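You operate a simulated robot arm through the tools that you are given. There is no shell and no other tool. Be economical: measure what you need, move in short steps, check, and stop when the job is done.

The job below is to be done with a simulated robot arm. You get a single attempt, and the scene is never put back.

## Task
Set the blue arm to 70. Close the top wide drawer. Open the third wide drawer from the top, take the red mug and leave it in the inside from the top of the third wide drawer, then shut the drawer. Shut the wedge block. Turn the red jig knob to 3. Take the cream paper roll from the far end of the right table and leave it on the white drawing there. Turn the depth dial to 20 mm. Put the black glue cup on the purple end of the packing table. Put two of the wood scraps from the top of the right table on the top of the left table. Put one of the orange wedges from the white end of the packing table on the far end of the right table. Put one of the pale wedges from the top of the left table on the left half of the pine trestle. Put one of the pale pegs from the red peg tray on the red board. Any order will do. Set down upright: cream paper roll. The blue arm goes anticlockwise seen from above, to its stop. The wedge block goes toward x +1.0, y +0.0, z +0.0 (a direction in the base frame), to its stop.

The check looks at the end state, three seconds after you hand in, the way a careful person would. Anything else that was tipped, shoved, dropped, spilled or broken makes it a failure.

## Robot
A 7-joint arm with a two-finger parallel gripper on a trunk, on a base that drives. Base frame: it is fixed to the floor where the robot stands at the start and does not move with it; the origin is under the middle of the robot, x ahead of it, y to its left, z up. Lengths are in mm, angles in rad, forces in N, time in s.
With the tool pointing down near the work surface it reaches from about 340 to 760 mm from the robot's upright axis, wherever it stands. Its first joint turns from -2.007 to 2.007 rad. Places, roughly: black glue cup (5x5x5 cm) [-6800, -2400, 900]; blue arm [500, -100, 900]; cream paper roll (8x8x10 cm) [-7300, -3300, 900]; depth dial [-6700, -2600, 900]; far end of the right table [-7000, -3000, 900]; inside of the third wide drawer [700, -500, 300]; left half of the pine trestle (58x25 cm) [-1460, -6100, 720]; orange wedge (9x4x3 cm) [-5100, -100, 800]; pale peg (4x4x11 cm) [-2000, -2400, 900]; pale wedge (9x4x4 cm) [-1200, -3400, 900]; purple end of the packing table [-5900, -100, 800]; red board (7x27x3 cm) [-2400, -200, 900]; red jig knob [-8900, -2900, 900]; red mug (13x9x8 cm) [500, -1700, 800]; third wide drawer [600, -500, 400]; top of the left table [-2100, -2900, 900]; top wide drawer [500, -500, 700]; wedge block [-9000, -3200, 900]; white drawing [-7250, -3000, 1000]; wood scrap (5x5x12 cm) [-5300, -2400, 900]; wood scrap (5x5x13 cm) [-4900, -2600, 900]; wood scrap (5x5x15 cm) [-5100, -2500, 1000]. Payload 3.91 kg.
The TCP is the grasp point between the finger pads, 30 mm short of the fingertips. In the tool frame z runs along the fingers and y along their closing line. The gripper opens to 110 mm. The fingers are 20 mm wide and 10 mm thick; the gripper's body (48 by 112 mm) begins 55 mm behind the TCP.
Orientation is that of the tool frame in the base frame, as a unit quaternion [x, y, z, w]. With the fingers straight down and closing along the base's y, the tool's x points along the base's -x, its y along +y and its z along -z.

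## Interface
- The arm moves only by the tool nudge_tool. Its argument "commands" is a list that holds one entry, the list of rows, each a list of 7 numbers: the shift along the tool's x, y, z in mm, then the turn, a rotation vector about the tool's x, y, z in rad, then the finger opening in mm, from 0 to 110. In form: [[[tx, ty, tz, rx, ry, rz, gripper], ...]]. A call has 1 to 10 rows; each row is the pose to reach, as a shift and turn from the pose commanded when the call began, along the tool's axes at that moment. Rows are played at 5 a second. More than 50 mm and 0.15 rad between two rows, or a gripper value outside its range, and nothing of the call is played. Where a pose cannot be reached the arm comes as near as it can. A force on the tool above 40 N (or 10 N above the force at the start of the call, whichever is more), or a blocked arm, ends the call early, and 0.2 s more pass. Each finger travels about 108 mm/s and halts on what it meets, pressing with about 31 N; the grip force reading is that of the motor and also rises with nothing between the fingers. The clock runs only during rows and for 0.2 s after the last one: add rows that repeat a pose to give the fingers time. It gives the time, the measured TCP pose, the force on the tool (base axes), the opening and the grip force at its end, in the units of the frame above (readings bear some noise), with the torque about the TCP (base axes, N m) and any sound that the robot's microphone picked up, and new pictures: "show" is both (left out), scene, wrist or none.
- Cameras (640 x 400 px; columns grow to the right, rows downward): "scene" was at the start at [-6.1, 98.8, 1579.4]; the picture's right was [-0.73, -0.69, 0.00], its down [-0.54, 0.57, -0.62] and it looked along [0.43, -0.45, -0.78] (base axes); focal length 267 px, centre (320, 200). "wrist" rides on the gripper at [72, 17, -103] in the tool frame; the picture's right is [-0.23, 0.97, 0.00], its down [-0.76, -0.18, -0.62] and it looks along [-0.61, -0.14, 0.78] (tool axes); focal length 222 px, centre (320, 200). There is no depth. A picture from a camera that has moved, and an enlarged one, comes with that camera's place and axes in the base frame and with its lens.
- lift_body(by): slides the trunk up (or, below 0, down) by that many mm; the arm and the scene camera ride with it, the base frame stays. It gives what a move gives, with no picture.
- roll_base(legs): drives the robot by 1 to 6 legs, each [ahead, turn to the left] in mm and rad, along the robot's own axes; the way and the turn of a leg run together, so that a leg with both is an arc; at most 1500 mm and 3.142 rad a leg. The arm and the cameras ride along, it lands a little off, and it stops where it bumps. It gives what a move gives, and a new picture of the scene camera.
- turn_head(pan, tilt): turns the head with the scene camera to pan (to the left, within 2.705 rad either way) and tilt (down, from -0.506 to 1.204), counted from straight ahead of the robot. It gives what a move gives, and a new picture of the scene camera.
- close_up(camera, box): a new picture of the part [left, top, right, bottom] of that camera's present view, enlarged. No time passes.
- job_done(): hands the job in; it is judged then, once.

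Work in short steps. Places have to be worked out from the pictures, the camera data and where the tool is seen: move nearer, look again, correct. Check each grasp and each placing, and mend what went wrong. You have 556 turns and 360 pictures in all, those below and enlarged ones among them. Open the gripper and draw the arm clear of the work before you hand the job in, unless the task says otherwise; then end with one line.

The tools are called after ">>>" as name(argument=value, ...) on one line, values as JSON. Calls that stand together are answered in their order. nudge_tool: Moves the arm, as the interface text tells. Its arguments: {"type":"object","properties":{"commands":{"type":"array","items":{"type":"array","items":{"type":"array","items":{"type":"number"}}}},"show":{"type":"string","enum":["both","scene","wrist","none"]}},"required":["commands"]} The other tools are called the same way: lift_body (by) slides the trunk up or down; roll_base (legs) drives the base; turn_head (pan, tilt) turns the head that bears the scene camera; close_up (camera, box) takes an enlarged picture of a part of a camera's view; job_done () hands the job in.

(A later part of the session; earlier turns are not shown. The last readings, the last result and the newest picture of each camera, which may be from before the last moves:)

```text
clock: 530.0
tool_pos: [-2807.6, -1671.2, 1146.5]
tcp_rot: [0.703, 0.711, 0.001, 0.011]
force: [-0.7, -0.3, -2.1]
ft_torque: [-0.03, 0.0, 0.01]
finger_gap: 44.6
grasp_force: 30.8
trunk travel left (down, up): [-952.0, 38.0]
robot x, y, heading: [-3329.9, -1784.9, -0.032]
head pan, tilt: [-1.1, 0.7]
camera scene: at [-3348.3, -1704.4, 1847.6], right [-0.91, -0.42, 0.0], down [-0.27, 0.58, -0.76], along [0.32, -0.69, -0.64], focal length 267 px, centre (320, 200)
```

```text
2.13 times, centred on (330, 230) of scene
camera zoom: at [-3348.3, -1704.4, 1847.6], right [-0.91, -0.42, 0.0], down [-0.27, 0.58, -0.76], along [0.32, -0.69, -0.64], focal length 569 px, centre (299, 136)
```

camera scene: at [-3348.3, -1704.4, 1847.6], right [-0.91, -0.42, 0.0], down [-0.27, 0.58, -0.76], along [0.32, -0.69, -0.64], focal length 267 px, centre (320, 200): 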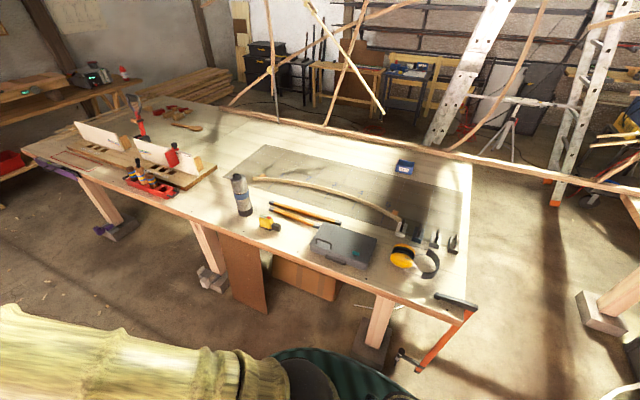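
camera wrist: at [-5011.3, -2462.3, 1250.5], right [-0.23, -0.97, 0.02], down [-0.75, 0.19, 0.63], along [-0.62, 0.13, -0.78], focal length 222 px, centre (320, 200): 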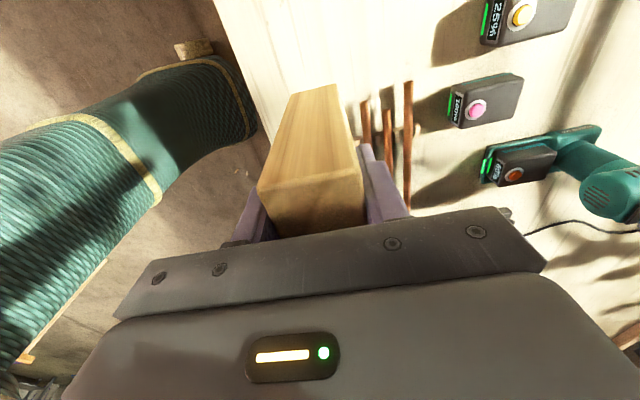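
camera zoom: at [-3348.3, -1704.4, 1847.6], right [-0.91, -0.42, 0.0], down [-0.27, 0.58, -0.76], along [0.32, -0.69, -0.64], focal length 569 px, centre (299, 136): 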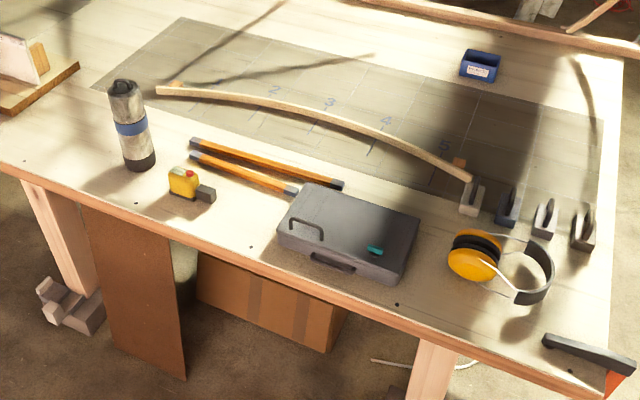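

There is free table between bottle (x≈-2540) and the peg fixture (x≈-2090). I drive so that the tool faces about (-2280,-2430).

>>> roll_base(legs=[[0, -0.1], [925, 0], [0, -1.435]])

>>> turn_head(pan=0.0, tilt=0.8)

>>> nudge_tool(commands=[[[0, 0, 0, 0, 0, 0, 25]]], show="wrist")

```text
clock: 541.3
tool_pos: [-2265.0, -2421.9, 1146.2]
tcp_rot: [0.999, 0.038, -0.007, 0.01]
force: [0.2, -0.2, -1.1]
ft_torque: [0.0, 0.02, 0.0]
finger_gap: 44.8
grasp_force: 30.9
trunk travel left (down, up): [-952.0, 38.0]
robot x, y, heading: [-2410.9, -1903.7, -1.539]
head pan, tilt: [-1.1, 0.7]
camera scene: at [-2334.9, -1881.3, 1847.6], right [-0.48, 0.87, 0.0], down [0.56, 0.31, -0.76], along [-0.67, -0.37, -0.64], focal length 267 px, centre (320, 200)
```

scene: 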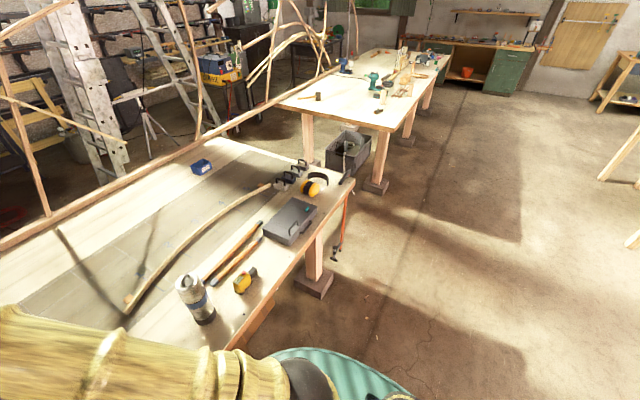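

```text
clock: 542.6
tool_pos: [-2264.8, -2421.9, 1145.9]
tcp_rot: [0.999, 0.038, -0.007, 0.008]
force: [0.6, 0.2, -1.5]
ft_torque: [-0.01, 0.0, -0.02]
finger_gap: 44.7
grasp_force: 30.5
trunk travel left (down, up): [-952.0, 38.0]
robot x, y, heading: [-2410.6, -1904.0, -1.542]
head pan, tilt: [0.0, 0.799]
camera scene: at [-2257.8, -1920.7, 1839.3], right [-1.0, -0.03, 0.0], down [-0.02, 0.72, -0.7], along [0.02, -0.7, -0.72], focal length 267 px, centre (320, 200)
```

scene: 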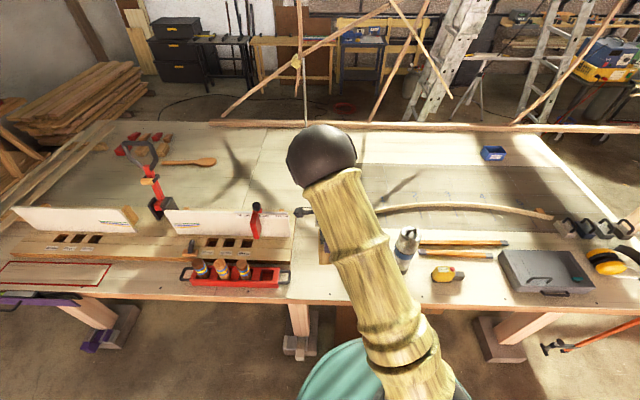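

```text
clock: 543.0
tool_pos: [-2264.8, -2420.7, 1146.1]
tcp_rot: [0.999, 0.039, -0.007, 0.009]
force: [-0.5, 0.2, -2.4]
ft_torque: [-0.02, -0.02, 0.01]
finger_gap: 44.9
grasp_force: 30.8
trunk travel left (down, up): [-952.0, 38.0]
robot x, y, heading: [-2413.9, -1905.8, -1.533]
head pan, tilt: [0.0, 0.799]
camera wrist: at [-2190.3, -2429.7, 1249.2], right [-0.15, -0.99, 0.02], down [-0.77, 0.13, 0.63], along [-0.63, 0.08, -0.78], focal length 222 px, centre (320, 200)
```

wrist: 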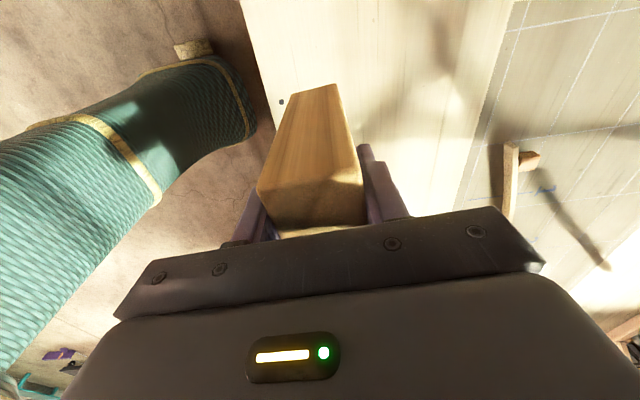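

Table front edge is y≈-2340. I shift 50 mm deeper and lower the scrap.

>>> nudge_tool(commands=[[[0, 25, 10, 0, 0, 0, 25], [0, 50, 30, 0, 0, 0, 25], [0, 50, 70, 0, 0, 0, 25], [0, 50, 110, 0, 0, 0, 25], [0, 50, 130, 0, 0, 0, 25]]], show="wrist")

>>> nudge_tool(commands=[[[0, 0, 4, 0, 0, 0, 25], [0, 0, 8, 0, 0, 0, 25], [0, 0, 12, 0, 0, 0, 25], [0, 0, 16, 0, 0, 0, 25], [0, 0, 20, 0, 0, 0, 25]]], show="scene")

```text
clock: 544.2
tool_pos: [-2263.1, -2475.0, 1017.2]
tcp_rot: [0.999, 0.039, -0.006, 0.009]
force: [0.5, -0.9, -1.3]
ft_torque: [-0.02, 0.0, -0.02]
finger_gap: 44.8
grasp_force: 31.5
trunk travel left (down, up): [-952.0, 38.0]
robot x, y, heading: [-2412.7, -1903.1, -1.535]
head pan, tilt: [0.0, 0.799]
camera wrist: at [-2188.2, -2481.8, 1120.8], right [-0.15, -0.99, 0.02], down [-0.77, 0.13, 0.63], along [-0.63, 0.08, -0.78], focal length 222 px, centre (320, 200)
```

wrist: 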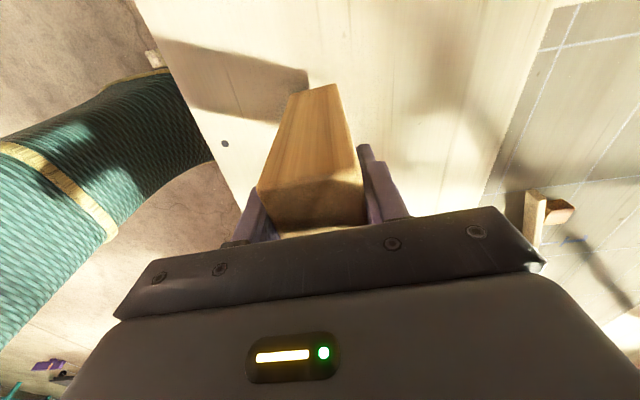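

```text
clock: 545.4
tool_pos: [-2263.6, -2473.6, 1000.7]
tcp_rot: [0.999, 0.04, -0.006, 0.011]
force: [-0.7, 3.6, 25.1]
ft_torque: [0.88, 0.07, 0.0]
finger_gap: 44.9
grasp_force: 30.9
trunk travel left (down, up): [-952.0, 38.0]
robot x, y, heading: [-2411.5, -1905.1, -1.53]
head pan, tilt: [0.0, 0.799]
camera scene: at [-2258.5, -1917.1, 1840.0], right [-1.0, -0.03, 0.0], down [-0.02, 0.72, -0.7], along [0.02, -0.7, -0.72], focal length 267 px, centre (320, 200)
```

scene: 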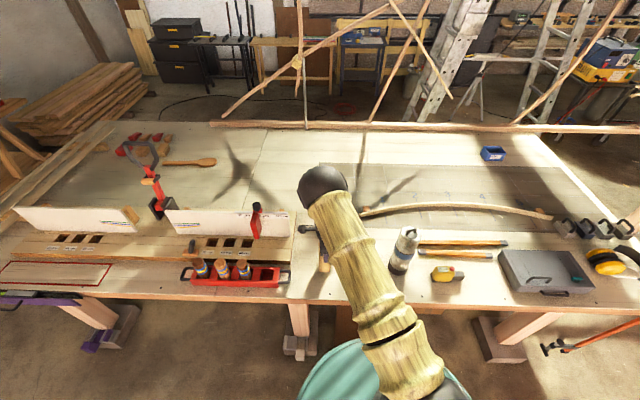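

Standing on the table. I ease up, release and rise.

>>> nudge_tool(commands=[[[0, 0, -3, 0, 0, 0, 48], [0, 0, -3, 0, 0, 0, 60], [0, 0, -3, 0, 0, 0, 80], [0, 0, -3, 0, 0, 0, 80], [0, 0, -40, 0, 0, 0, 80], [0, 0, -85, 0, 0, 0, 80], [0, 0, -130, 0, 0, 0, 80], [0, 0, -155, 0, 0, 0, 80]]], show="wrist")

```text
clock: 547.2
tool_pos: [-2257.4, -2473.0, 1152.4]
tcp_rot: [0.999, 0.039, -0.007, 0.009]
force: [-0.1, -0.8, -0.5]
ft_torque: [-0.02, 0.05, 0.04]
finger_gap: 80.1
grasp_force: 0.0
trunk travel left (down, up): [-952.0, 38.0]
robot x, y, heading: [-2414.2, -1906.7, -1.54]
head pan, tilt: [0.0, 0.799]
camera wrist: at [-2182.2, -2481.2, 1255.1], right [-0.15, -0.99, 0.02], down [-0.77, 0.13, 0.63], along [-0.63, 0.08, -0.78], focal length 222 px, centre (320, 200)
```

wrist: 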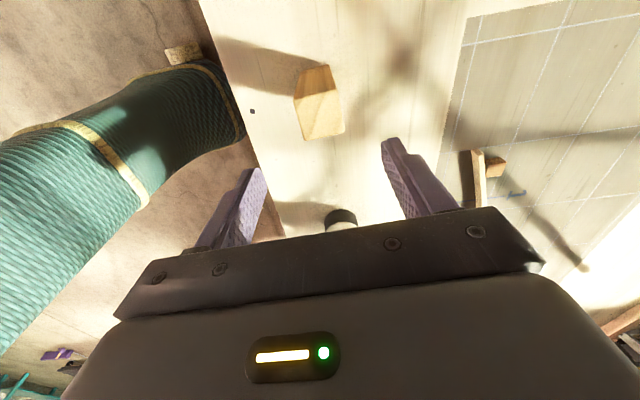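

First scrap placed upright on the left table. I go back for a second one near (-4923,-2588).

>>> roll_base(legs=[[-150, 0], [0, -1.605], [1350, 0], [1310, 0], [0, 1.57]])

>>> turn_head(pan=0.3, tilt=0.8)

```text
clock: 574.5
tool_pos: [-4880.3, -2464.2, 1152.1]
tcp_rot: [0.999, 0.053, -0.007, 0.009]
force: [0.4, 0.3, 0.8]
ft_torque: [0.02, 0.01, 0.02]
finger_gap: 80.1
grasp_force: 0.0
trunk travel left (down, up): [-952.0, 38.0]
robot x, y, heading: [-5051.2, -1901.2, -1.51]
head pan, tilt: [0.0, 0.799]
camera scene: at [-4896.4, -1911.4, 1839.3], right [-1.0, -0.06, 0.0], down [-0.05, 0.72, -0.7], along [0.04, -0.7, -0.72], focal length 267 px, centre (320, 200)
```

scene: 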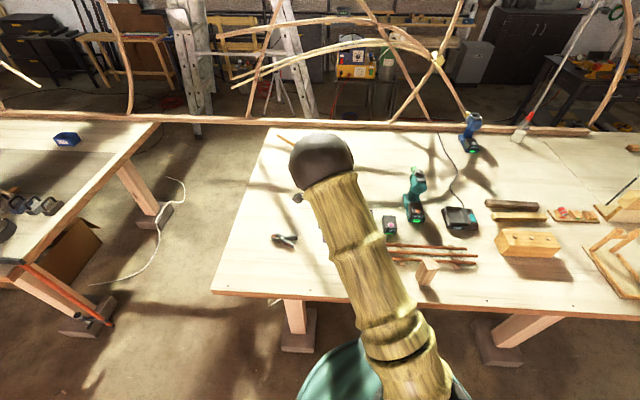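

```text
clock: 575.3
tool_pos: [-4880.4, -2464.7, 1151.9]
tcp_rot: [0.999, 0.053, -0.007, 0.009]
force: [0.7, -0.3, 0.8]
ft_torque: [0.02, -0.03, 0.05]
finger_gap: 79.8
grasp_force: 0.1
trunk travel left (down, up): [-952.0, 38.0]
robot x, y, heading: [-5053.4, -1901.3, -1.508]
head pan, tilt: [0.3, 0.799]
camera scene: at [-4873.0, -1906.4, 1839.3], right [-0.93, -0.36, 0.0], down [-0.25, 0.67, -0.7], along [0.25, -0.65, -0.72], focal length 267 px, centre (320, 200)
```

scene: 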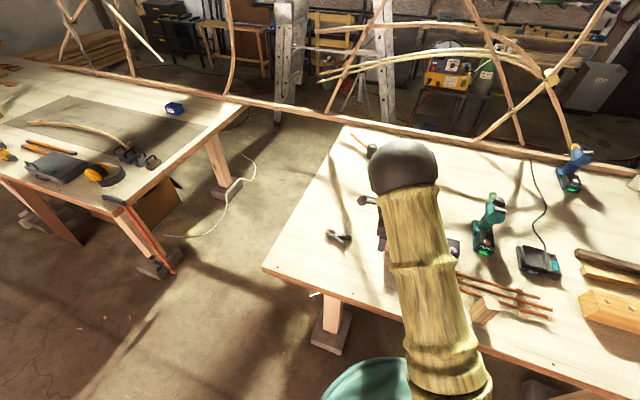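

I move over the 13 cm scrap and look.

>>> nudge_tool(commands=[[[-10, 40, 0, 0, 0, 0, 90], [-20, 80, 0, 0, 0, 0, 90], [-30, 115, 0, 0, 0, 0, 90], [-30, 115, 0, 0, 0, 0, 90]]], show="wrist")

```text
clock: 576.3
tool_pos: [-4899.1, -2581.7, 1154.0]
tcp_rot: [0.999, 0.053, -0.006, 0.009]
force: [0.1, 0.4, -0.4]
ft_torque: [-0.04, -0.01, 0.01]
finger_gap: 90.0
grasp_force: 0.0
trunk travel left (down, up): [-952.0, 38.0]
robot x, y, heading: [-5053.6, -1899.0, -1.509]
head pan, tilt: [0.3, 0.799]
camera wrist: at [-4822.4, -2586.1, 1257.0], right [-0.12, -0.99, 0.02], down [-0.77, 0.11, 0.63], along [-0.63, 0.06, -0.78], focal length 222 px, centre (320, 200)
```

wrist: 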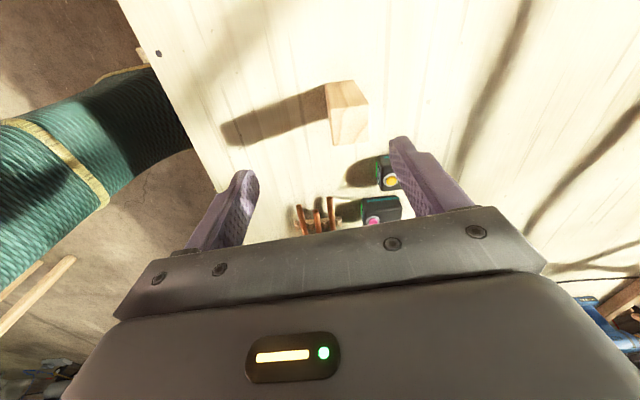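

Scrap top centre ≈ (-4920,-2613), turned ~6°, matching the tool. I drive 60 mm closer for comfortable reach, then centre.

>>> roll_base(legs=[[60, 0]])

>>> nudge_tool(commands=[[[-12, -15, 0, 0, 0, 0, 90], [-27, -28, 20, 0, 0, 0, 90], [-27, -28, 60, 0, 0, 0, 90], [-27, -28, 85, 0, 0, 0, 90], [-27, -28, 85, 0, 0, 0, 90]]], show="wrist")

```text
clock: 577.4
tool_pos: [-4893.6, -2641.3, 1152.9]
tcp_rot: [0.999, 0.053, -0.007, 0.008]
force: [0.5, 0.6, -0.8]
ft_torque: [0.01, 0.01, 0.02]
finger_gap: 89.9
grasp_force: 0.0
trunk travel left (down, up): [-952.0, 38.0]
robot x, y, heading: [-5048.9, -1961.8, -1.508]
head pan, tilt: [0.3, 0.799]
camera scene: at [-4868.9, -1967.1, 1839.3], right [-0.93, -0.36, 0.0], down [-0.26, 0.67, -0.7], along [0.25, -0.65, -0.72], focal length 267 px, centre (320, 200)
```

scene: 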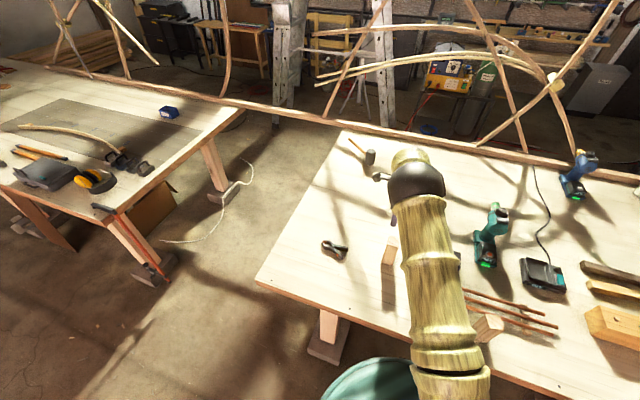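

```text
clock: 578.6
tool_pos: [-4926.3, -2617.6, 1067.2]
tcp_rot: [0.998, 0.054, -0.007, 0.009]
force: [0.5, 0.3, -0.7]
ft_torque: [-0.02, 0.02, 0.01]
finger_gap: 90.1
grasp_force: 0.0
trunk travel left (down, up): [-952.0, 38.0]
robot x, y, heading: [-5047.4, -1963.4, -1.506]
head pan, tilt: [0.3, 0.799]
camera wrist: at [-4850.4, -2623.3, 1170.4], right [-0.12, -0.99, 0.02], down [-0.77, 0.11, 0.63], along [-0.63, 0.06, -0.78], focal length 222 px, centre (320, 200)
```

wrist: 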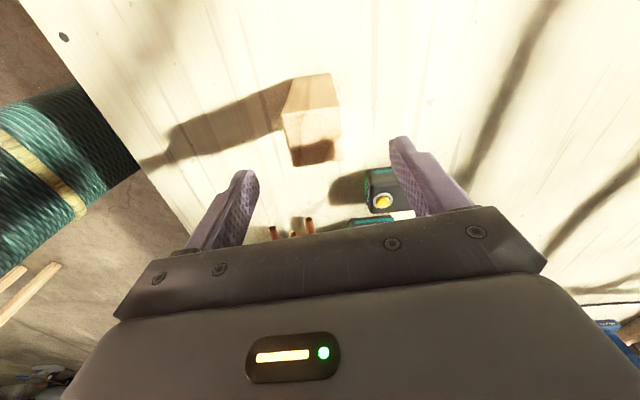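

Centred within 5 mm. I lower to z≈980 and close.

>>> nudge_tool(commands=[[[5, -3, 30, 0, 0, 0, 90], [5, -3, 60, 0, 0, 0, 90], [5, -3, 87, 0, 0, 0, 90], [5, -3, 87, 0, 0, 0, 75], [5, -3, 87, 0, 0, 0, 60], [5, -3, 87, 0, 0, 0, 45], [5, -3, 87, 0, 0, 0, 30], [5, -3, 87, 0, 0, 0, 30]]], show="wrist")

```text
clock: 580.4
tool_pos: [-4924.0, -2616.4, 981.0]
tcp_rot: [0.999, 0.053, -0.006, 0.009]
force: [0.0, -0.8, 0.3]
ft_torque: [-0.01, -0.04, -0.03]
finger_gap: 44.5
grasp_force: 30.8
trunk travel left (down, up): [-952.0, 38.0]
robot x, y, heading: [-5049.7, -1958.5, -1.507]
head pan, tilt: [0.3, 0.799]
camera wrist: at [-4848.7, -2622.3, 1084.2], right [-0.12, -0.99, 0.02], down [-0.77, 0.11, 0.63], along [-0.63, 0.06, -0.78], focal length 222 px, centre (320, 200)
```

wrist: 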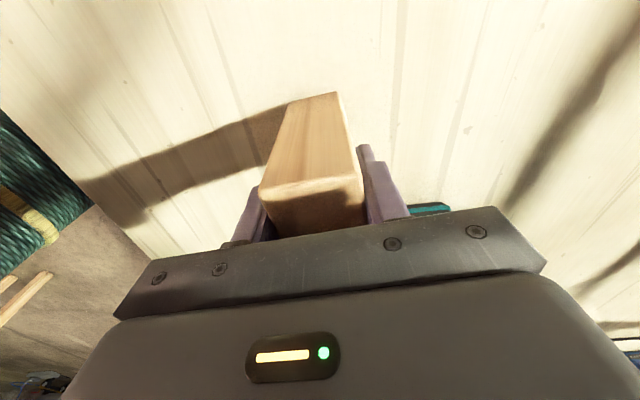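

Gripped. I lift and carry it to the left table.

>>> nudge_tool(commands=[[[0, 0, -10, 0, 0, 0, 25], [0, 0, -55, 0, 0, 0, 25], [0, 0, -100, 0, 0, 0, 25], [0, 0, -145, 0, 0, 0, 25], [0, 0, -165, 0, 0, 0, 25]]], show="none")

>>> roll_base(legs=[[-220, 0], [0, 1.5], [1300, 0], [1280, 0], [0, -1.565]])

>>> turn_head(pan=0.3, tilt=0.8)

```text
clock: 581.6
tool_pos: [-4923.5, -2612.0, 1143.5]
tcp_rot: [0.999, 0.053, -0.006, 0.009]
force: [0.5, -0.2, -2.2]
ft_torque: [0.0, 0.01, -0.02]
finger_gap: 44.6
grasp_force: 31.3
trunk travel left (down, up): [-952.0, 38.0]
robot x, y, heading: [-5051.9, -1959.8, -1.504]
head pan, tilt: [0.3, 0.799]
```

```text
clock: 608.8
tool_pos: [-2330.5, -2374.9, 1144.7]
tcp_rot: [0.999, 0.044, -0.007, 0.01]
force: [-1.5, -0.4, -0.8]
ft_torque: [-0.01, 0.01, 0.02]
finger_gap: 44.4
grasp_force: 31.3
trunk travel left (down, up): [-952.0, 38.0]
robot x, y, heading: [-2446.1, -1721.0, -1.522]
head pan, tilt: [0.3, 0.799]
camera scene: at [-2265.6, -1729.7, 1839.3], right [-0.94, -0.34, 0.0], down [-0.24, 0.67, -0.7], along [0.24, -0.66, -0.72], focal length 267 px, centre (320, 200)
```

scene: 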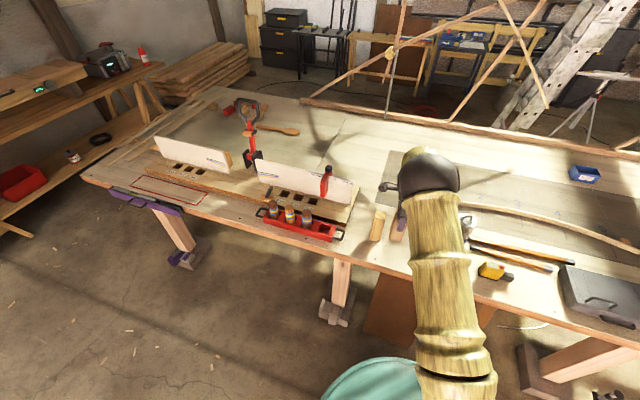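

```text
clock: 609.4
tool_pos: [-2330.6, -2375.2, 1143.9]
tcp_rot: [0.999, 0.044, -0.006, 0.008]
force: [0.8, 0.0, -0.8]
ft_torque: [-0.02, -0.03, 0.02]
finger_gap: 44.6
grasp_force: 31.2
trunk travel left (down, up): [-952.0, 38.0]
robot x, y, heading: [-2443.9, -1721.3, -1.527]
head pan, tilt: [0.3, 0.799]
camera scene: at [-2265.5, -1729.7, 1839.3], right [-0.94, -0.34, 0.0], down [-0.24, 0.67, -0.7], along [0.24, -0.66, -0.72], focal length 267 px, centre (320, 200)
```

scene: 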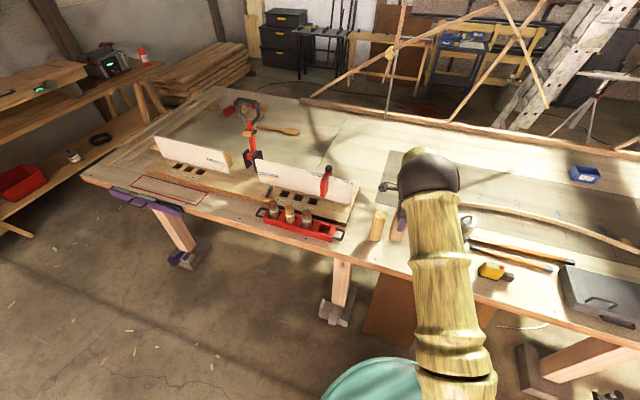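

I drive 100 closer and shift the scrap to about (-2385,-2455), beside the first.

>>> roll_base(legs=[[100, 0]])

>>> nudge_tool(commands=[[[-30, -10, 0, 0, 0, 0, 25], [-60, -20, 0, 0, 0, 0, 25], [-60, -20, 0, 0, 0, 0, 25]]], show="wrist")

```text
clock: 610.6
tool_pos: [-2325.4, -2476.2, 1143.8]
tcp_rot: [0.999, 0.044, -0.007, 0.008]
force: [-0.4, -0.2, -1.4]
ft_torque: [0.02, 0.0, 0.04]
finger_gap: 44.6
grasp_force: 31.0
trunk travel left (down, up): [-952.0, 38.0]
robot x, y, heading: [-2440.4, -1825.0, -1.522]
head pan, tilt: [0.3, 0.799]
camera scene: at [-2260.8, -1830.0, 1839.3], right [-0.94, -0.34, 0.0], down [-0.24, 0.67, -0.7], along [0.24, -0.66, -0.72], focal length 267 px, centre (320, 200)
```

scene: 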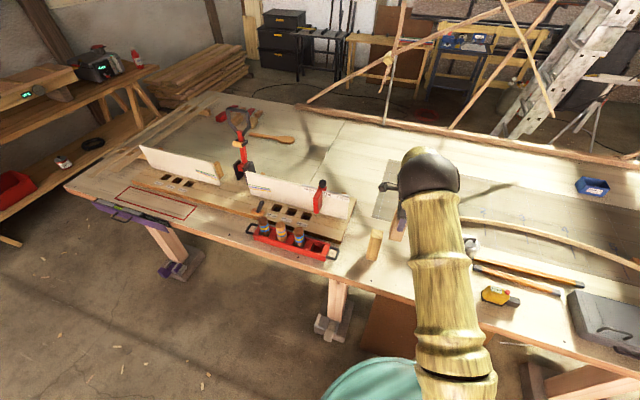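

```text
clock: 611.4
tool_pos: [-2386.6, -2460.8, 1144.7]
tcp_rot: [0.999, 0.046, -0.007, 0.009]
force: [-0.6, -0.2, -0.9]
ft_torque: [0.02, -0.02, -0.03]
finger_gap: 44.5
grasp_force: 30.5
trunk travel left (down, up): [-952.0, 38.0]
robot x, y, heading: [-2441.4, -1819.0, -1.523]
head pan, tilt: [0.3, 0.799]
camera wrist: at [-2312.0, -2467.4, 1246.6], right [-0.14, -0.99, 0.02], down [-0.77, 0.12, 0.63], along [-0.63, 0.07, -0.78], focal length 222 px, centre (320, 200)
```

wrist: 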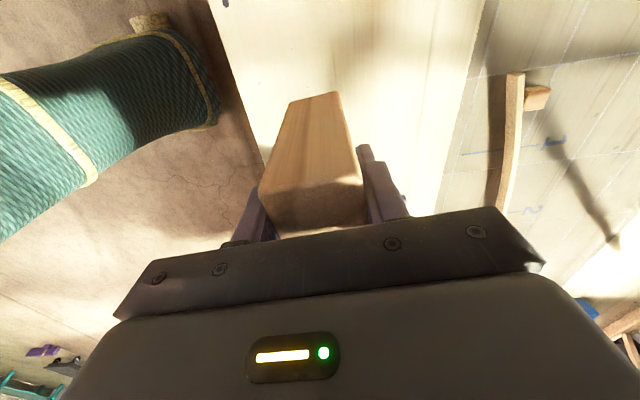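

I shift 25 mm further from the first scrap and lower.

>>> nudge_tool(commands=[[[-25, 0, 30, 0, 0, 0, 25], [-25, 0, 70, 0, 0, 0, 25], [-25, 0, 110, 0, 0, 0, 25], [-25, 0, 140, 0, 0, 0, 25], [-25, 0, 150, 0, 0, 0, 25]]], show="wrist")

>>> nudge_tool(commands=[[[0, 0, 4, 0, 0, 0, 25], [0, 0, 8, 0, 0, 0, 25], [0, 0, 12, 0, 0, 0, 25], [0, 0, 16, 0, 0, 0, 25], [0, 0, 20, 0, 0, 0, 25]]], show="none")

```text
clock: 612.6
tool_pos: [-2411.4, -2464.6, 996.2]
tcp_rot: [0.999, 0.045, -0.006, 0.009]
force: [0.1, 0.1, -0.9]
ft_torque: [-0.02, 0.0, 0.0]
finger_gap: 44.5
grasp_force: 31.2
trunk travel left (down, up): [-952.0, 38.0]
robot x, y, heading: [-2438.6, -1824.0, -1.523]
head pan, tilt: [0.3, 0.799]
camera wrist: at [-2337.0, -2471.1, 1098.6], right [-0.14, -0.99, 0.02], down [-0.77, 0.12, 0.63], along [-0.63, 0.07, -0.78], focal length 222 px, centre (320, 200)
```

wrist: 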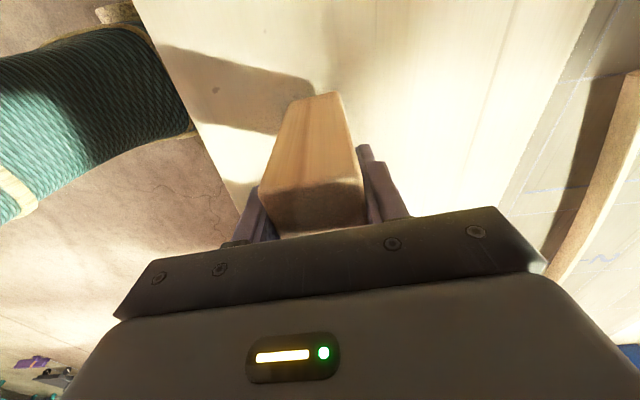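

```text
clock: 613.8
tool_pos: [-2413.1, -2463.7, 978.5]
tcp_rot: [0.999, 0.045, -0.006, 0.012]
force: [-0.2, 2.0, 25.5]
ft_torque: [0.69, 0.07, -0.01]
finger_gap: 44.8
grasp_force: 30.8
trunk travel left (down, up): [-952.0, 38.0]
robot x, y, heading: [-2439.1, -1820.4, -1.523]
head pan, tilt: [0.3, 0.799]
```

Contact. Ease up, release, rise and verify.

>>> nudge_tool(commands=[[[0, 0, -3, 0, 0, 0, 48], [0, 0, -3, 0, 0, 0, 60], [0, 0, -3, 0, 0, 0, 80], [0, 0, -3, 0, 0, 0, 80], [0, 0, -40, 0, 0, 0, 80], [0, 0, -85, 0, 0, 0, 80], [0, 0, -130, 0, 0, 0, 80], [0, 0, -170, 0, 0, 0, 80]]], show="both")

```text
clock: 615.6
tool_pos: [-2413.4, -2462.9, 1146.2]
tcp_rot: [0.999, 0.045, -0.007, 0.009]
force: [-0.3, 0.6, -0.1]
ft_torque: [-0.04, 0.04, 0.01]
finger_gap: 79.8
grasp_force: 0.0
trunk travel left (down, up): [-952.0, 38.0]
robot x, y, heading: [-2440.2, -1820.5, -1.519]
head pan, tilt: [0.3, 0.799]
camera scene: at [-2261.0, -1828.0, 1839.3], right [-0.94, -0.34, 0.0], down [-0.24, 0.67, -0.7], along [0.24, -0.66, -0.72], focal length 267 px, centre (320, 200)
camera wrist: at [-2338.6, -2469.4, 1248.8], right [-0.14, -0.99, 0.02], down [-0.77, 0.12, 0.63], along [-0.63, 0.07, -0.78], focal length 222 px, centre (320, 200)
```

scene: 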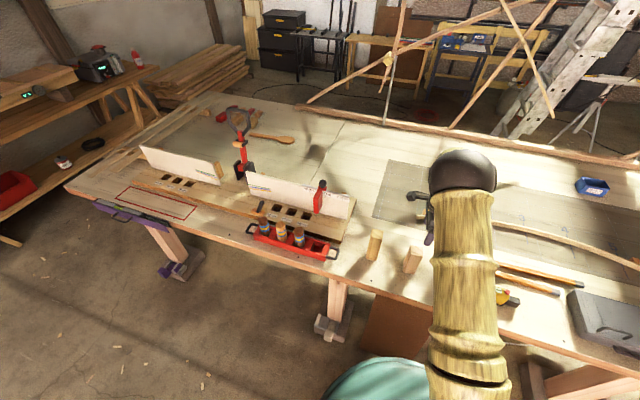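
wrist: 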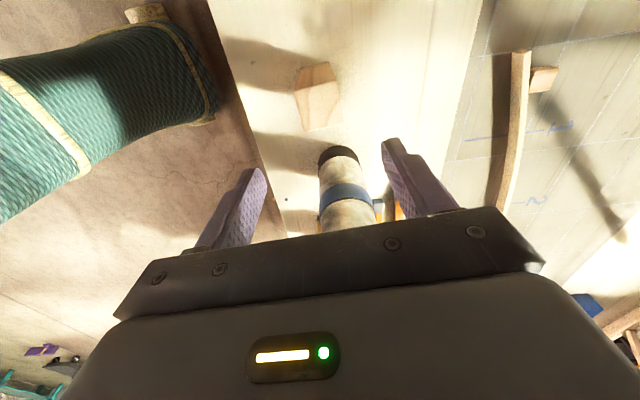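

Both scraps stand on the left table. Last job: pale wedge near (-1155,-3385), best reached from the table's far +x corner. I drive around the +x end.

>>> roll_base(legs=[[-120, 0], [0, 1.475], [1100, 0], [1105, 0], [0, -1.52]])

>>> turn_head(pan=-0.5, tilt=0.6)

```text
clock: 640.2
tool_pos: [-285.2, -2382.4, 1144.4]
tcp_rot: [1.0, 0.008, -0.006, 0.008]
force: [0.4, -0.8, -0.1]
ft_torque: [0.0, -0.03, -0.03]
finger_gap: 80.1
grasp_force: 0.0
trunk travel left (down, up): [-952.0, 38.0]
robot x, y, heading: [-265.0, -1737.1, -1.599]
head pan, tilt: [0.3, 0.799]
camera scene: at [-86.8, -1759.9, 1839.3], right [-0.96, -0.27, 0.0], down [-0.19, 0.69, -0.7], along [0.19, -0.67, -0.72], focal length 267 px, centre (320, 200)
```

scene: 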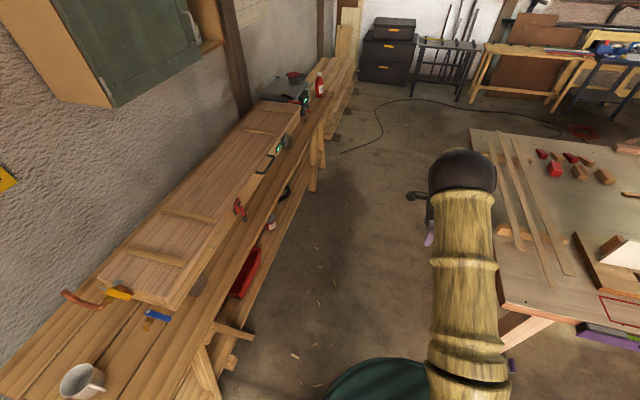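

```text
clock: 641.3
tool_pos: [-286.1, -2381.1, 1145.6]
tcp_rot: [1.0, 0.008, -0.007, 0.009]
force: [0.6, -0.3, -0.3]
ft_torque: [-0.04, 0.03, 0.0]
finger_gap: 79.9
grasp_force: 0.0
trunk travel left (down, up): [-952.0, 38.0]
robot x, y, heading: [-264.8, -1737.4, -1.596]
head pan, tilt: [-0.499, 0.6]
camera scene: at [-152.7, -1758.6, 1856.2], right [-0.86, 0.5, 0.0], down [0.28, 0.49, -0.82], along [-0.41, -0.71, -0.57], focal length 267 px, centre (320, 200)
```

scene: 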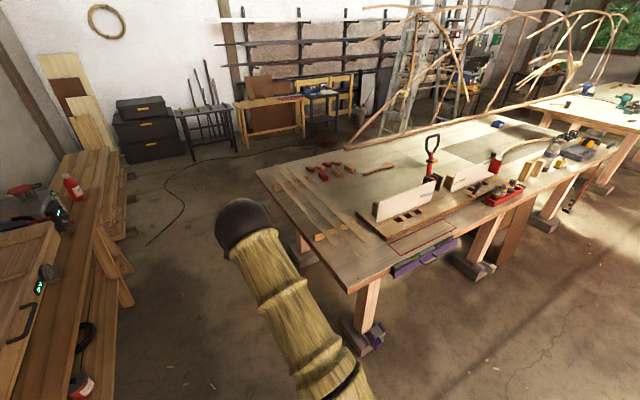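

I see the wedges on the table's far part and the trestles beyond. I drive down the aisle to (-300,-3550) and look again.

>>> roll_base(legs=[[0, 0.02], [1400, 0], [420, 0]])

>>> turn_head(pan=-1.0, tilt=0.6)

>>> turn_head(pan=-0.2, tilt=0.5)

```text
clock: 652.3
tool_pos: [-278.8, -4191.7, 1144.0]
tcp_rot: [1.0, 0.022, -0.006, 0.009]
force: [-0.4, -0.3, 0.4]
ft_torque: [0.0, 0.03, 0.01]
finger_gap: 80.1
grasp_force: 0.0
trunk travel left (down, up): [-952.0, 38.0]
robot x, y, heading: [-276.5, -3548.9, -1.571]
head pan, tilt: [-0.499, 0.6]
camera scene: at [-162.9, -3565.6, 1856.2], right [-0.88, 0.48, 0.0], down [0.27, 0.5, -0.82], along [-0.4, -0.72, -0.57], focal length 267 px, centre (320, 200)
```

scene: 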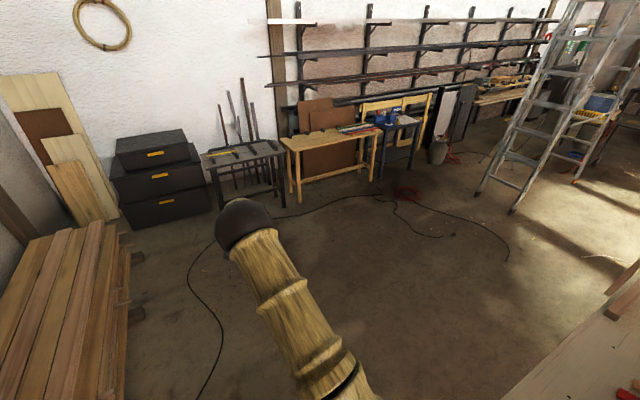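

```text
clock: 653.3
tool_pos: [-280.4, -4191.2, 1144.8]
tcp_rot: [1.0, 0.021, -0.008, 0.008]
force: [0.3, 0.5, 0.2]
ft_torque: [0.02, 0.02, 0.01]
finger_gap: 79.9
grasp_force: 0.1
trunk travel left (down, up): [-952.0, 38.0]
robot x, y, heading: [-272.2, -3548.4, -1.574]
head pan, tilt: [-1.0, 0.6]
camera scene: at [-194.9, -3535.1, 1856.2], right [-0.54, 0.84, 0.0], down [0.48, 0.31, -0.82], along [-0.69, -0.45, -0.57], focal length 267 px, centre (320, 200)
```

scene: 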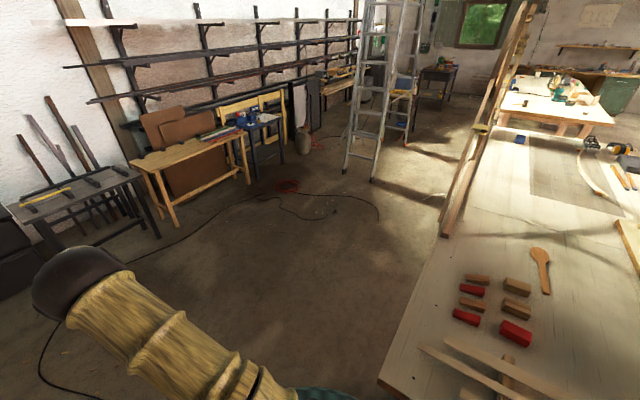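

```text
clock: 654.4
tool_pos: [-279.9, -4191.2, 1145.0]
tcp_rot: [1.0, 0.02, -0.007, 0.009]
force: [-0.4, 0.1, 0.0]
ft_torque: [-0.01, -0.01, 0.0]
finger_gap: 80.0
grasp_force: 0.1
trunk travel left (down, up): [-952.0, 38.0]
robot x, y, heading: [-276.9, -3548.3, -1.571]
head pan, tilt: [-0.201, 0.499]
camera scene: at [-138.9, -3576.3, 1865.3], right [-0.98, 0.2, 0.0], down [0.1, 0.47, -0.88], along [-0.18, -0.86, -0.48], focal length 267 px, centre (320, 200)
```

scene: 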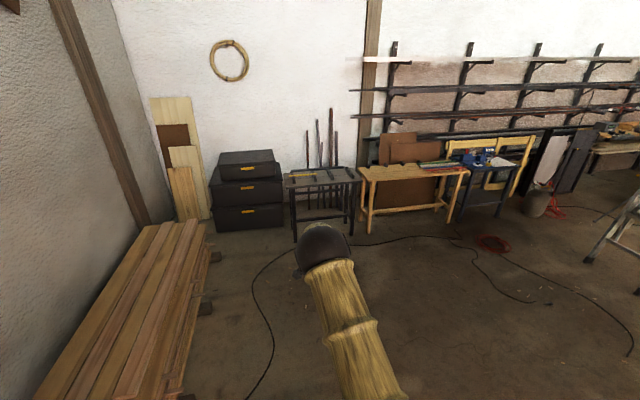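

I look closer at the wedges.

>>> turn_head(pan=-1.2, tilt=0.7)

>>> close_up(camera="scene", box=[340, 180, 540, 320])

```text
clock: 655.7
tool_pos: [-280.9, -4190.8, 1145.6]
tcp_rot: [1.0, 0.021, -0.006, 0.009]
force: [-0.5, 0.4, 0.3]
ft_torque: [0.01, 0.04, -0.02]
finger_gap: 79.8
grasp_force: 0.0
trunk travel left (down, up): [-952.0, 38.0]
robot x, y, heading: [-278.5, -3548.4, -1.57]
head pan, tilt: [-1.201, 0.7]
camera scene: at [-199.7, -3518.0, 1847.6], right [-0.36, 0.93, 0.0], down [0.6, 0.23, -0.77], along [-0.71, -0.28, -0.64], focal length 267 px, centre (320, 200)
```

scene: 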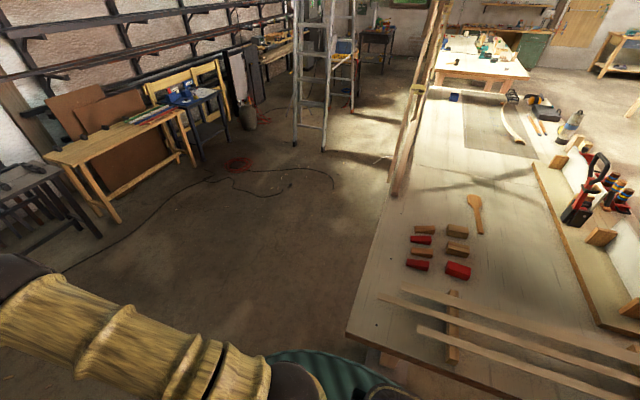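

```text
2.86 times, centred on (440, 250) of scene
camera zoom: at [-199.7, -3518.0, 1847.6], right [-0.36, 0.93, 0.0], down [0.6, 0.23, -0.77], along [-0.71, -0.28, -0.64], focal length 762 px, centre (-23, 57)
```

zoom: 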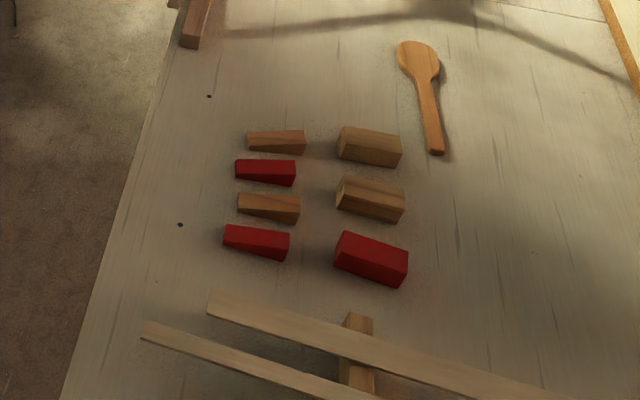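

Pale wedges are at about (-1234,-3375) and (-1077,-3374), long axis along y. I go around to the table's back side, to about (-1110,-4010), facing +y.

>>> roll_base(legs=[[470, 0], [0, -1.571], [830, 0], [0, -1.571]])

>>> turn_head(pan=0.3, tilt=0.8)

>>> nudge_tool(commands=[[[0, 0, 0, 0, 0, 0, 70]]], show="wrist")

```text
clock: 675.0
tool_pos: [-1046.7, -3318.0, 1144.9]
tcp_rot: [0.023, 1.0, 0.009, 0.007]
force: [-0.2, -0.4, 0.4]
ft_torque: [0.04, 0.0, 0.01]
finger_gap: 79.7
grasp_force: 0.0
trunk travel left (down, up): [-952.0, 38.0]
robot x, y, heading: [-1106.0, -3954.3, 1.488]
head pan, tilt: [-1.201, 0.7]
camera scene: at [-1180.8, -3980.3, 1847.6], right [0.28, -0.96, 0.0], down [-0.62, -0.18, -0.76], along [0.73, 0.21, -0.64], focal length 267 px, centre (320, 200)
```

scene: 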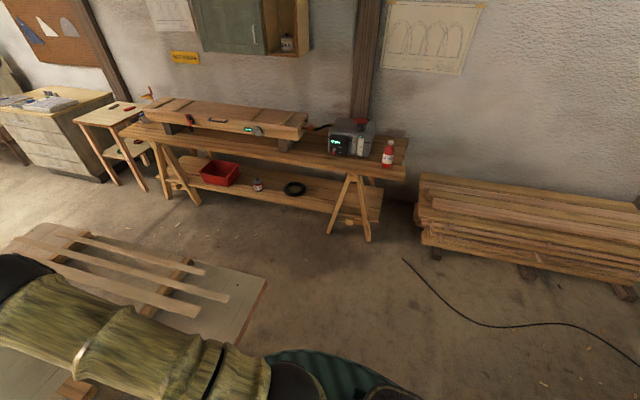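

```text
clock: 676.6
tool_pos: [-1047.1, -3318.1, 1145.3]
tcp_rot: [0.022, 1.0, 0.009, 0.007]
force: [-0.5, -0.4, 0.6]
ft_torque: [0.02, 0.0, -0.01]
finger_gap: 79.8
grasp_force: 0.0
trunk travel left (down, up): [-952.0, 38.0]
robot x, y, heading: [-1106.8, -3957.8, 1.479]
head pan, tilt: [0.3, 0.799]
camera scene: at [-1279.4, -3925.0, 1839.3], right [0.98, 0.21, 0.0], down [0.15, -0.7, -0.7], along [-0.15, 0.68, -0.72], focal length 267 px, centre (320, 200)
```

scene: 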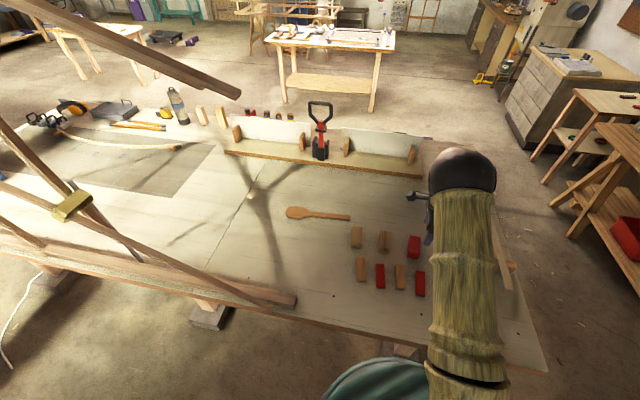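

```text
clock: 677.0
tool_pos: [-1047.0, -3317.6, 1143.9]
tcp_rot: [0.023, 1.0, 0.008, 0.008]
force: [1.0, 0.6, -0.2]
ft_torque: [0.0, 0.01, 0.0]
finger_gap: 70.0
grasp_force: 0.1
trunk travel left (down, up): [-952.0, 38.0]
robot x, y, heading: [-1107.0, -3957.6, 1.48]
head pan, tilt: [0.3, 0.799]
camera wrist: at [-1119.7, -3298.6, 1248.1], right [0.27, 0.96, 0.02], down [0.74, -0.22, 0.63], along [0.61, -0.16, -0.78], focal length 222 px, centre (320, 200)
```

wrist: 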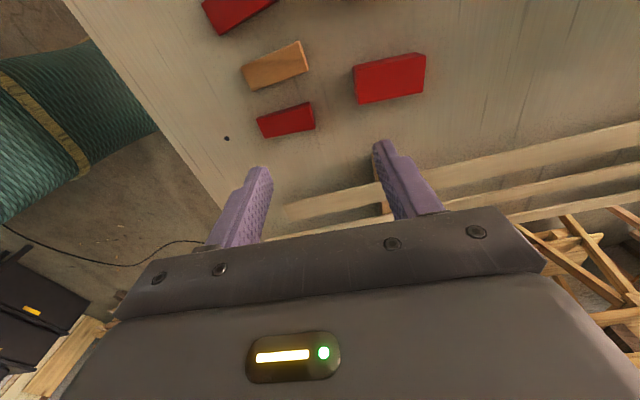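

The target pale wedge is at about (-1239,-3366). I rotate the wrist by -1.6 so the fingers close along x, and move over it.

>>> nudge_tool(commands=[[[35, -10, 0, 0, 0, -0.14, 70], [70, -20, 0, 0, 0, -0.28, 70], [105, -30, 0, 0, 0, -0.42, 70], [140, -40, 0, 0, 0, -0.56, 70], [175, -50, 0, 0, 0, -0.7, 70], [190, -57, 0, 0, 0, -0.84, 70], [190, -57, 0, 0, 0, -0.98, 70], [190, -57, 0, 0, 0, -1.12, 70], [190, -57, 0, 0, 0, -1.26, 70], [190, -57, 0, 0, 0, -1.4, 70]]], show="none")

>>> nudge_tool(commands=[[[0, 0, 0, 0, 0, -0.12, 70], [0, 0, 40, 0, 0, -0.217, 70], [0, 0, 80, 0, 0, -0.217, 70], [0, 0, 110, 0, 0, -0.217, 70], [0, 0, 110, 0, 0, -0.217, 70]]], show="wrist")

```text
clock: 679.2
tool_pos: [-1238.4, -3366.2, 1141.4]
tcp_rot: [-0.627, 0.779, 0.001, 0.01]
force: [0.9, 0.3, -0.5]
ft_torque: [0.03, -0.01, 0.01]
finger_gap: 70.0
grasp_force: 0.1
trunk travel left (down, up): [-952.0, 38.0]
robot x, y, heading: [-1111.8, -3962.7, 1.483]
head pan, tilt: [0.3, 0.799]
```

```text
clock: 680.4
tool_pos: [-1237.8, -3364.8, 1032.6]
tcp_rot: [0.708, -0.706, -0.001, -0.011]
force: [0.4, -0.3, 0.1]
ft_torque: [0.01, 0.02, 0.03]
finger_gap: 70.0
grasp_force: 0.1
trunk travel left (down, up): [-952.0, 38.0]
robot x, y, heading: [-1103.5, -3960.4, 1.483]
head pan, tilt: [0.3, 0.799]
camera wrist: at [-1255.9, -3437.2, 1134.2], right [-0.97, 0.23, -0.01], down [0.17, 0.75, 0.64], along [0.15, 0.62, -0.77], focal length 222 px, centre (320, 200)
```

wrist: 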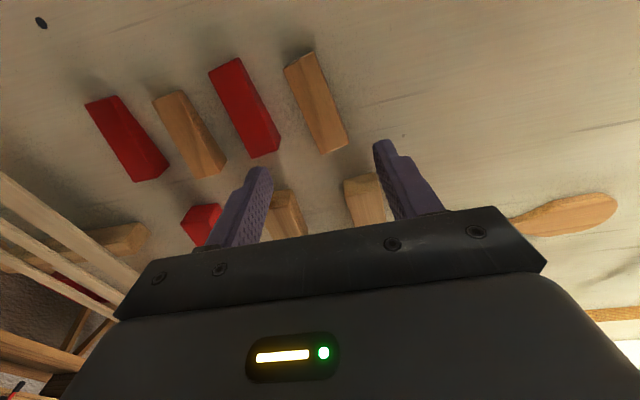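

Wedge centre (-1234,-3370), tilted ~11°. I align by -0.19 and lower to z≈945.

>>> nudge_tool(commands=[[[4, -4, 30, 0, 0, -0.1, 70], [4, -4, 60, 0, 0, -0.19, 70], [4, -4, 88, 0, 0, -0.19, 70], [4, -4, 88, 0, 0, -0.19, 70]]], show="wrist")

```text
clock: 681.4
tool_pos: [-1235.5, -3366.8, 941.0]
tcp_rot: [0.772, -0.636, 0.0, -0.011]
force: [0.3, -0.9, 0.2]
ft_torque: [0.02, -0.05, -0.02]
finger_gap: 69.9
grasp_force: 0.1
trunk travel left (down, up): [-952.0, 38.0]
robot x, y, heading: [-1109.9, -3959.1, 1.481]
head pan, tilt: [0.3, 0.799]
camera wrist: at [-1238.9, -3441.7, 1044.0], right [-1.0, 0.04, -0.01], down [0.02, 0.77, 0.64], along [0.03, 0.64, -0.77], focal length 222 px, centre (320, 200)
```

wrist: 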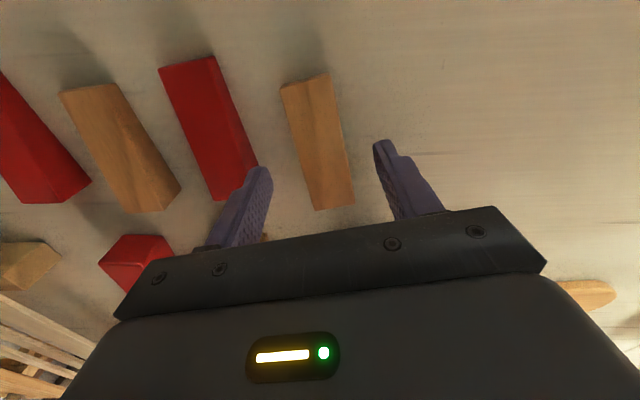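

Aligned. I narrow the opening to 56 to clear the red neighbour and go down.

>>> nudge_tool(commands=[[[0, 1, 0, 0, 0, 0, 56], [0, 1, 0, 0, 0, 0, 56], [0, 1, 8, 0, 0, 0, 56], [0, 1, 16, 0, 0, 0, 56], [0, 1, 22, 0, 0, 0, 56], [0, 1, 26, 0, 0, 0, 56]]], show="wrist")

```text
clock: 682.8
tool_pos: [-1233.2, -3368.0, 918.2]
tcp_rot: [0.771, -0.636, 0.0, -0.011]
force: [-0.4, -0.5, 0.2]
ft_torque: [-0.03, 0.02, 0.0]
finger_gap: 56.0
grasp_force: 0.1
trunk travel left (down, up): [-952.0, 38.0]
robot x, y, heading: [-1111.0, -3960.0, 1.484]
head pan, tilt: [0.3, 0.799]
camera wrist: at [-1236.5, -3442.6, 1020.4], right [-1.0, 0.04, -0.01], down [0.02, 0.77, 0.64], along [0.03, 0.64, -0.77], focal length 222 px, centre (320, 200)
```

wrist: 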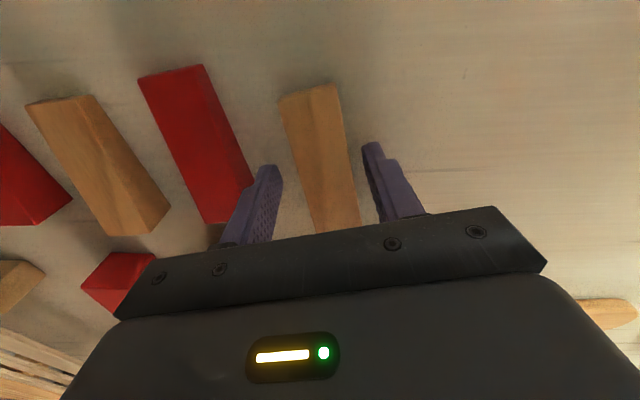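

>>> nudge_tool(commands=[[[0, 1, 4, 0, 0, 0, 56], [0, 1, 4, 0, 0, 0, 45], [0, 1, 4, 0, 0, 0, 30], [0, 1, 4, 0, 0, 0, 15], [0, 1, 4, 0, 0, 0, 15]]], show="wrist")

```text
clock: 684.0
tool_pos: [-1232.4, -3367.3, 913.8]
tcp_rot: [0.772, -0.636, 0.0, -0.011]
force: [0.3, 0.3, 0.5]
ft_torque: [-0.04, 0.02, 0.05]
finger_gap: 33.1
grasp_force: 31.3
trunk travel left (down, up): [-952.0, 38.0]
robot x, y, heading: [-1106.6, -3958.0, 1.488]
head pan, tilt: [0.3, 0.799]
camera wrist: at [-1237.1, -3442.5, 1016.8], right [-1.0, 0.04, -0.01], down [0.02, 0.77, 0.64], along [0.03, 0.64, -0.77], focal length 222 px, centre (320, 200)
```

wrist: 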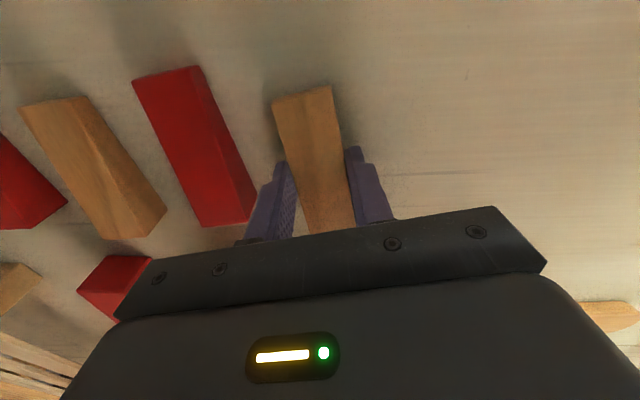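

Gripped (33 mm). I lift it straight up.

>>> nudge_tool(commands=[[[0, 0, -10, 0, 0, 0, 5], [0, 0, -40, 0, 0, 0, 5], [0, 0, -85, 0, 0, 0, 5], [0, 0, -130, 0, 0, 0, 5], [0, 0, -175, 0, 0, 0, 5], [0, 0, -200, 0, 0, 0, 5]]], show="both")

```text
clock: 685.4
tool_pos: [-1234.0, -3368.9, 1112.8]
tcp_rot: [0.771, -0.637, 0.0, -0.01]
force: [0.4, -0.1, 0.0]
ft_torque: [-0.01, -0.01, 0.0]
finger_gap: 32.9
grasp_force: 30.9
trunk travel left (down, up): [-952.0, 38.0]
robot x, y, heading: [-1105.4, -3959.2, 1.485]
head pan, tilt: [0.3, 0.799]
camera scene: at [-1279.6, -3925.2, 1839.3], right [0.98, 0.21, 0.0], down [0.15, -0.7, -0.7], along [-0.15, 0.68, -0.72], focal length 267 px, centre (320, 200)
camera wrist: at [-1238.6, -3443.7, 1214.8], right [-1.0, 0.04, -0.01], down [0.02, 0.77, 0.64], along [0.04, 0.64, -0.77], focal length 222 px, centre (320, 200)
```

scene: 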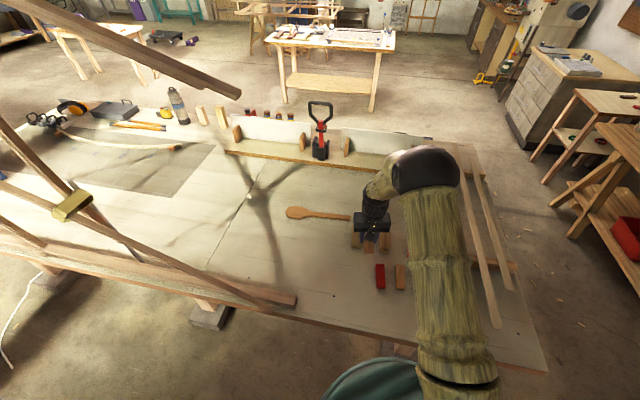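
wrist: 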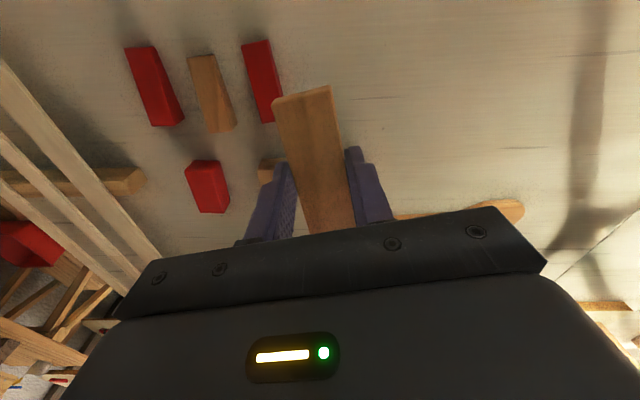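

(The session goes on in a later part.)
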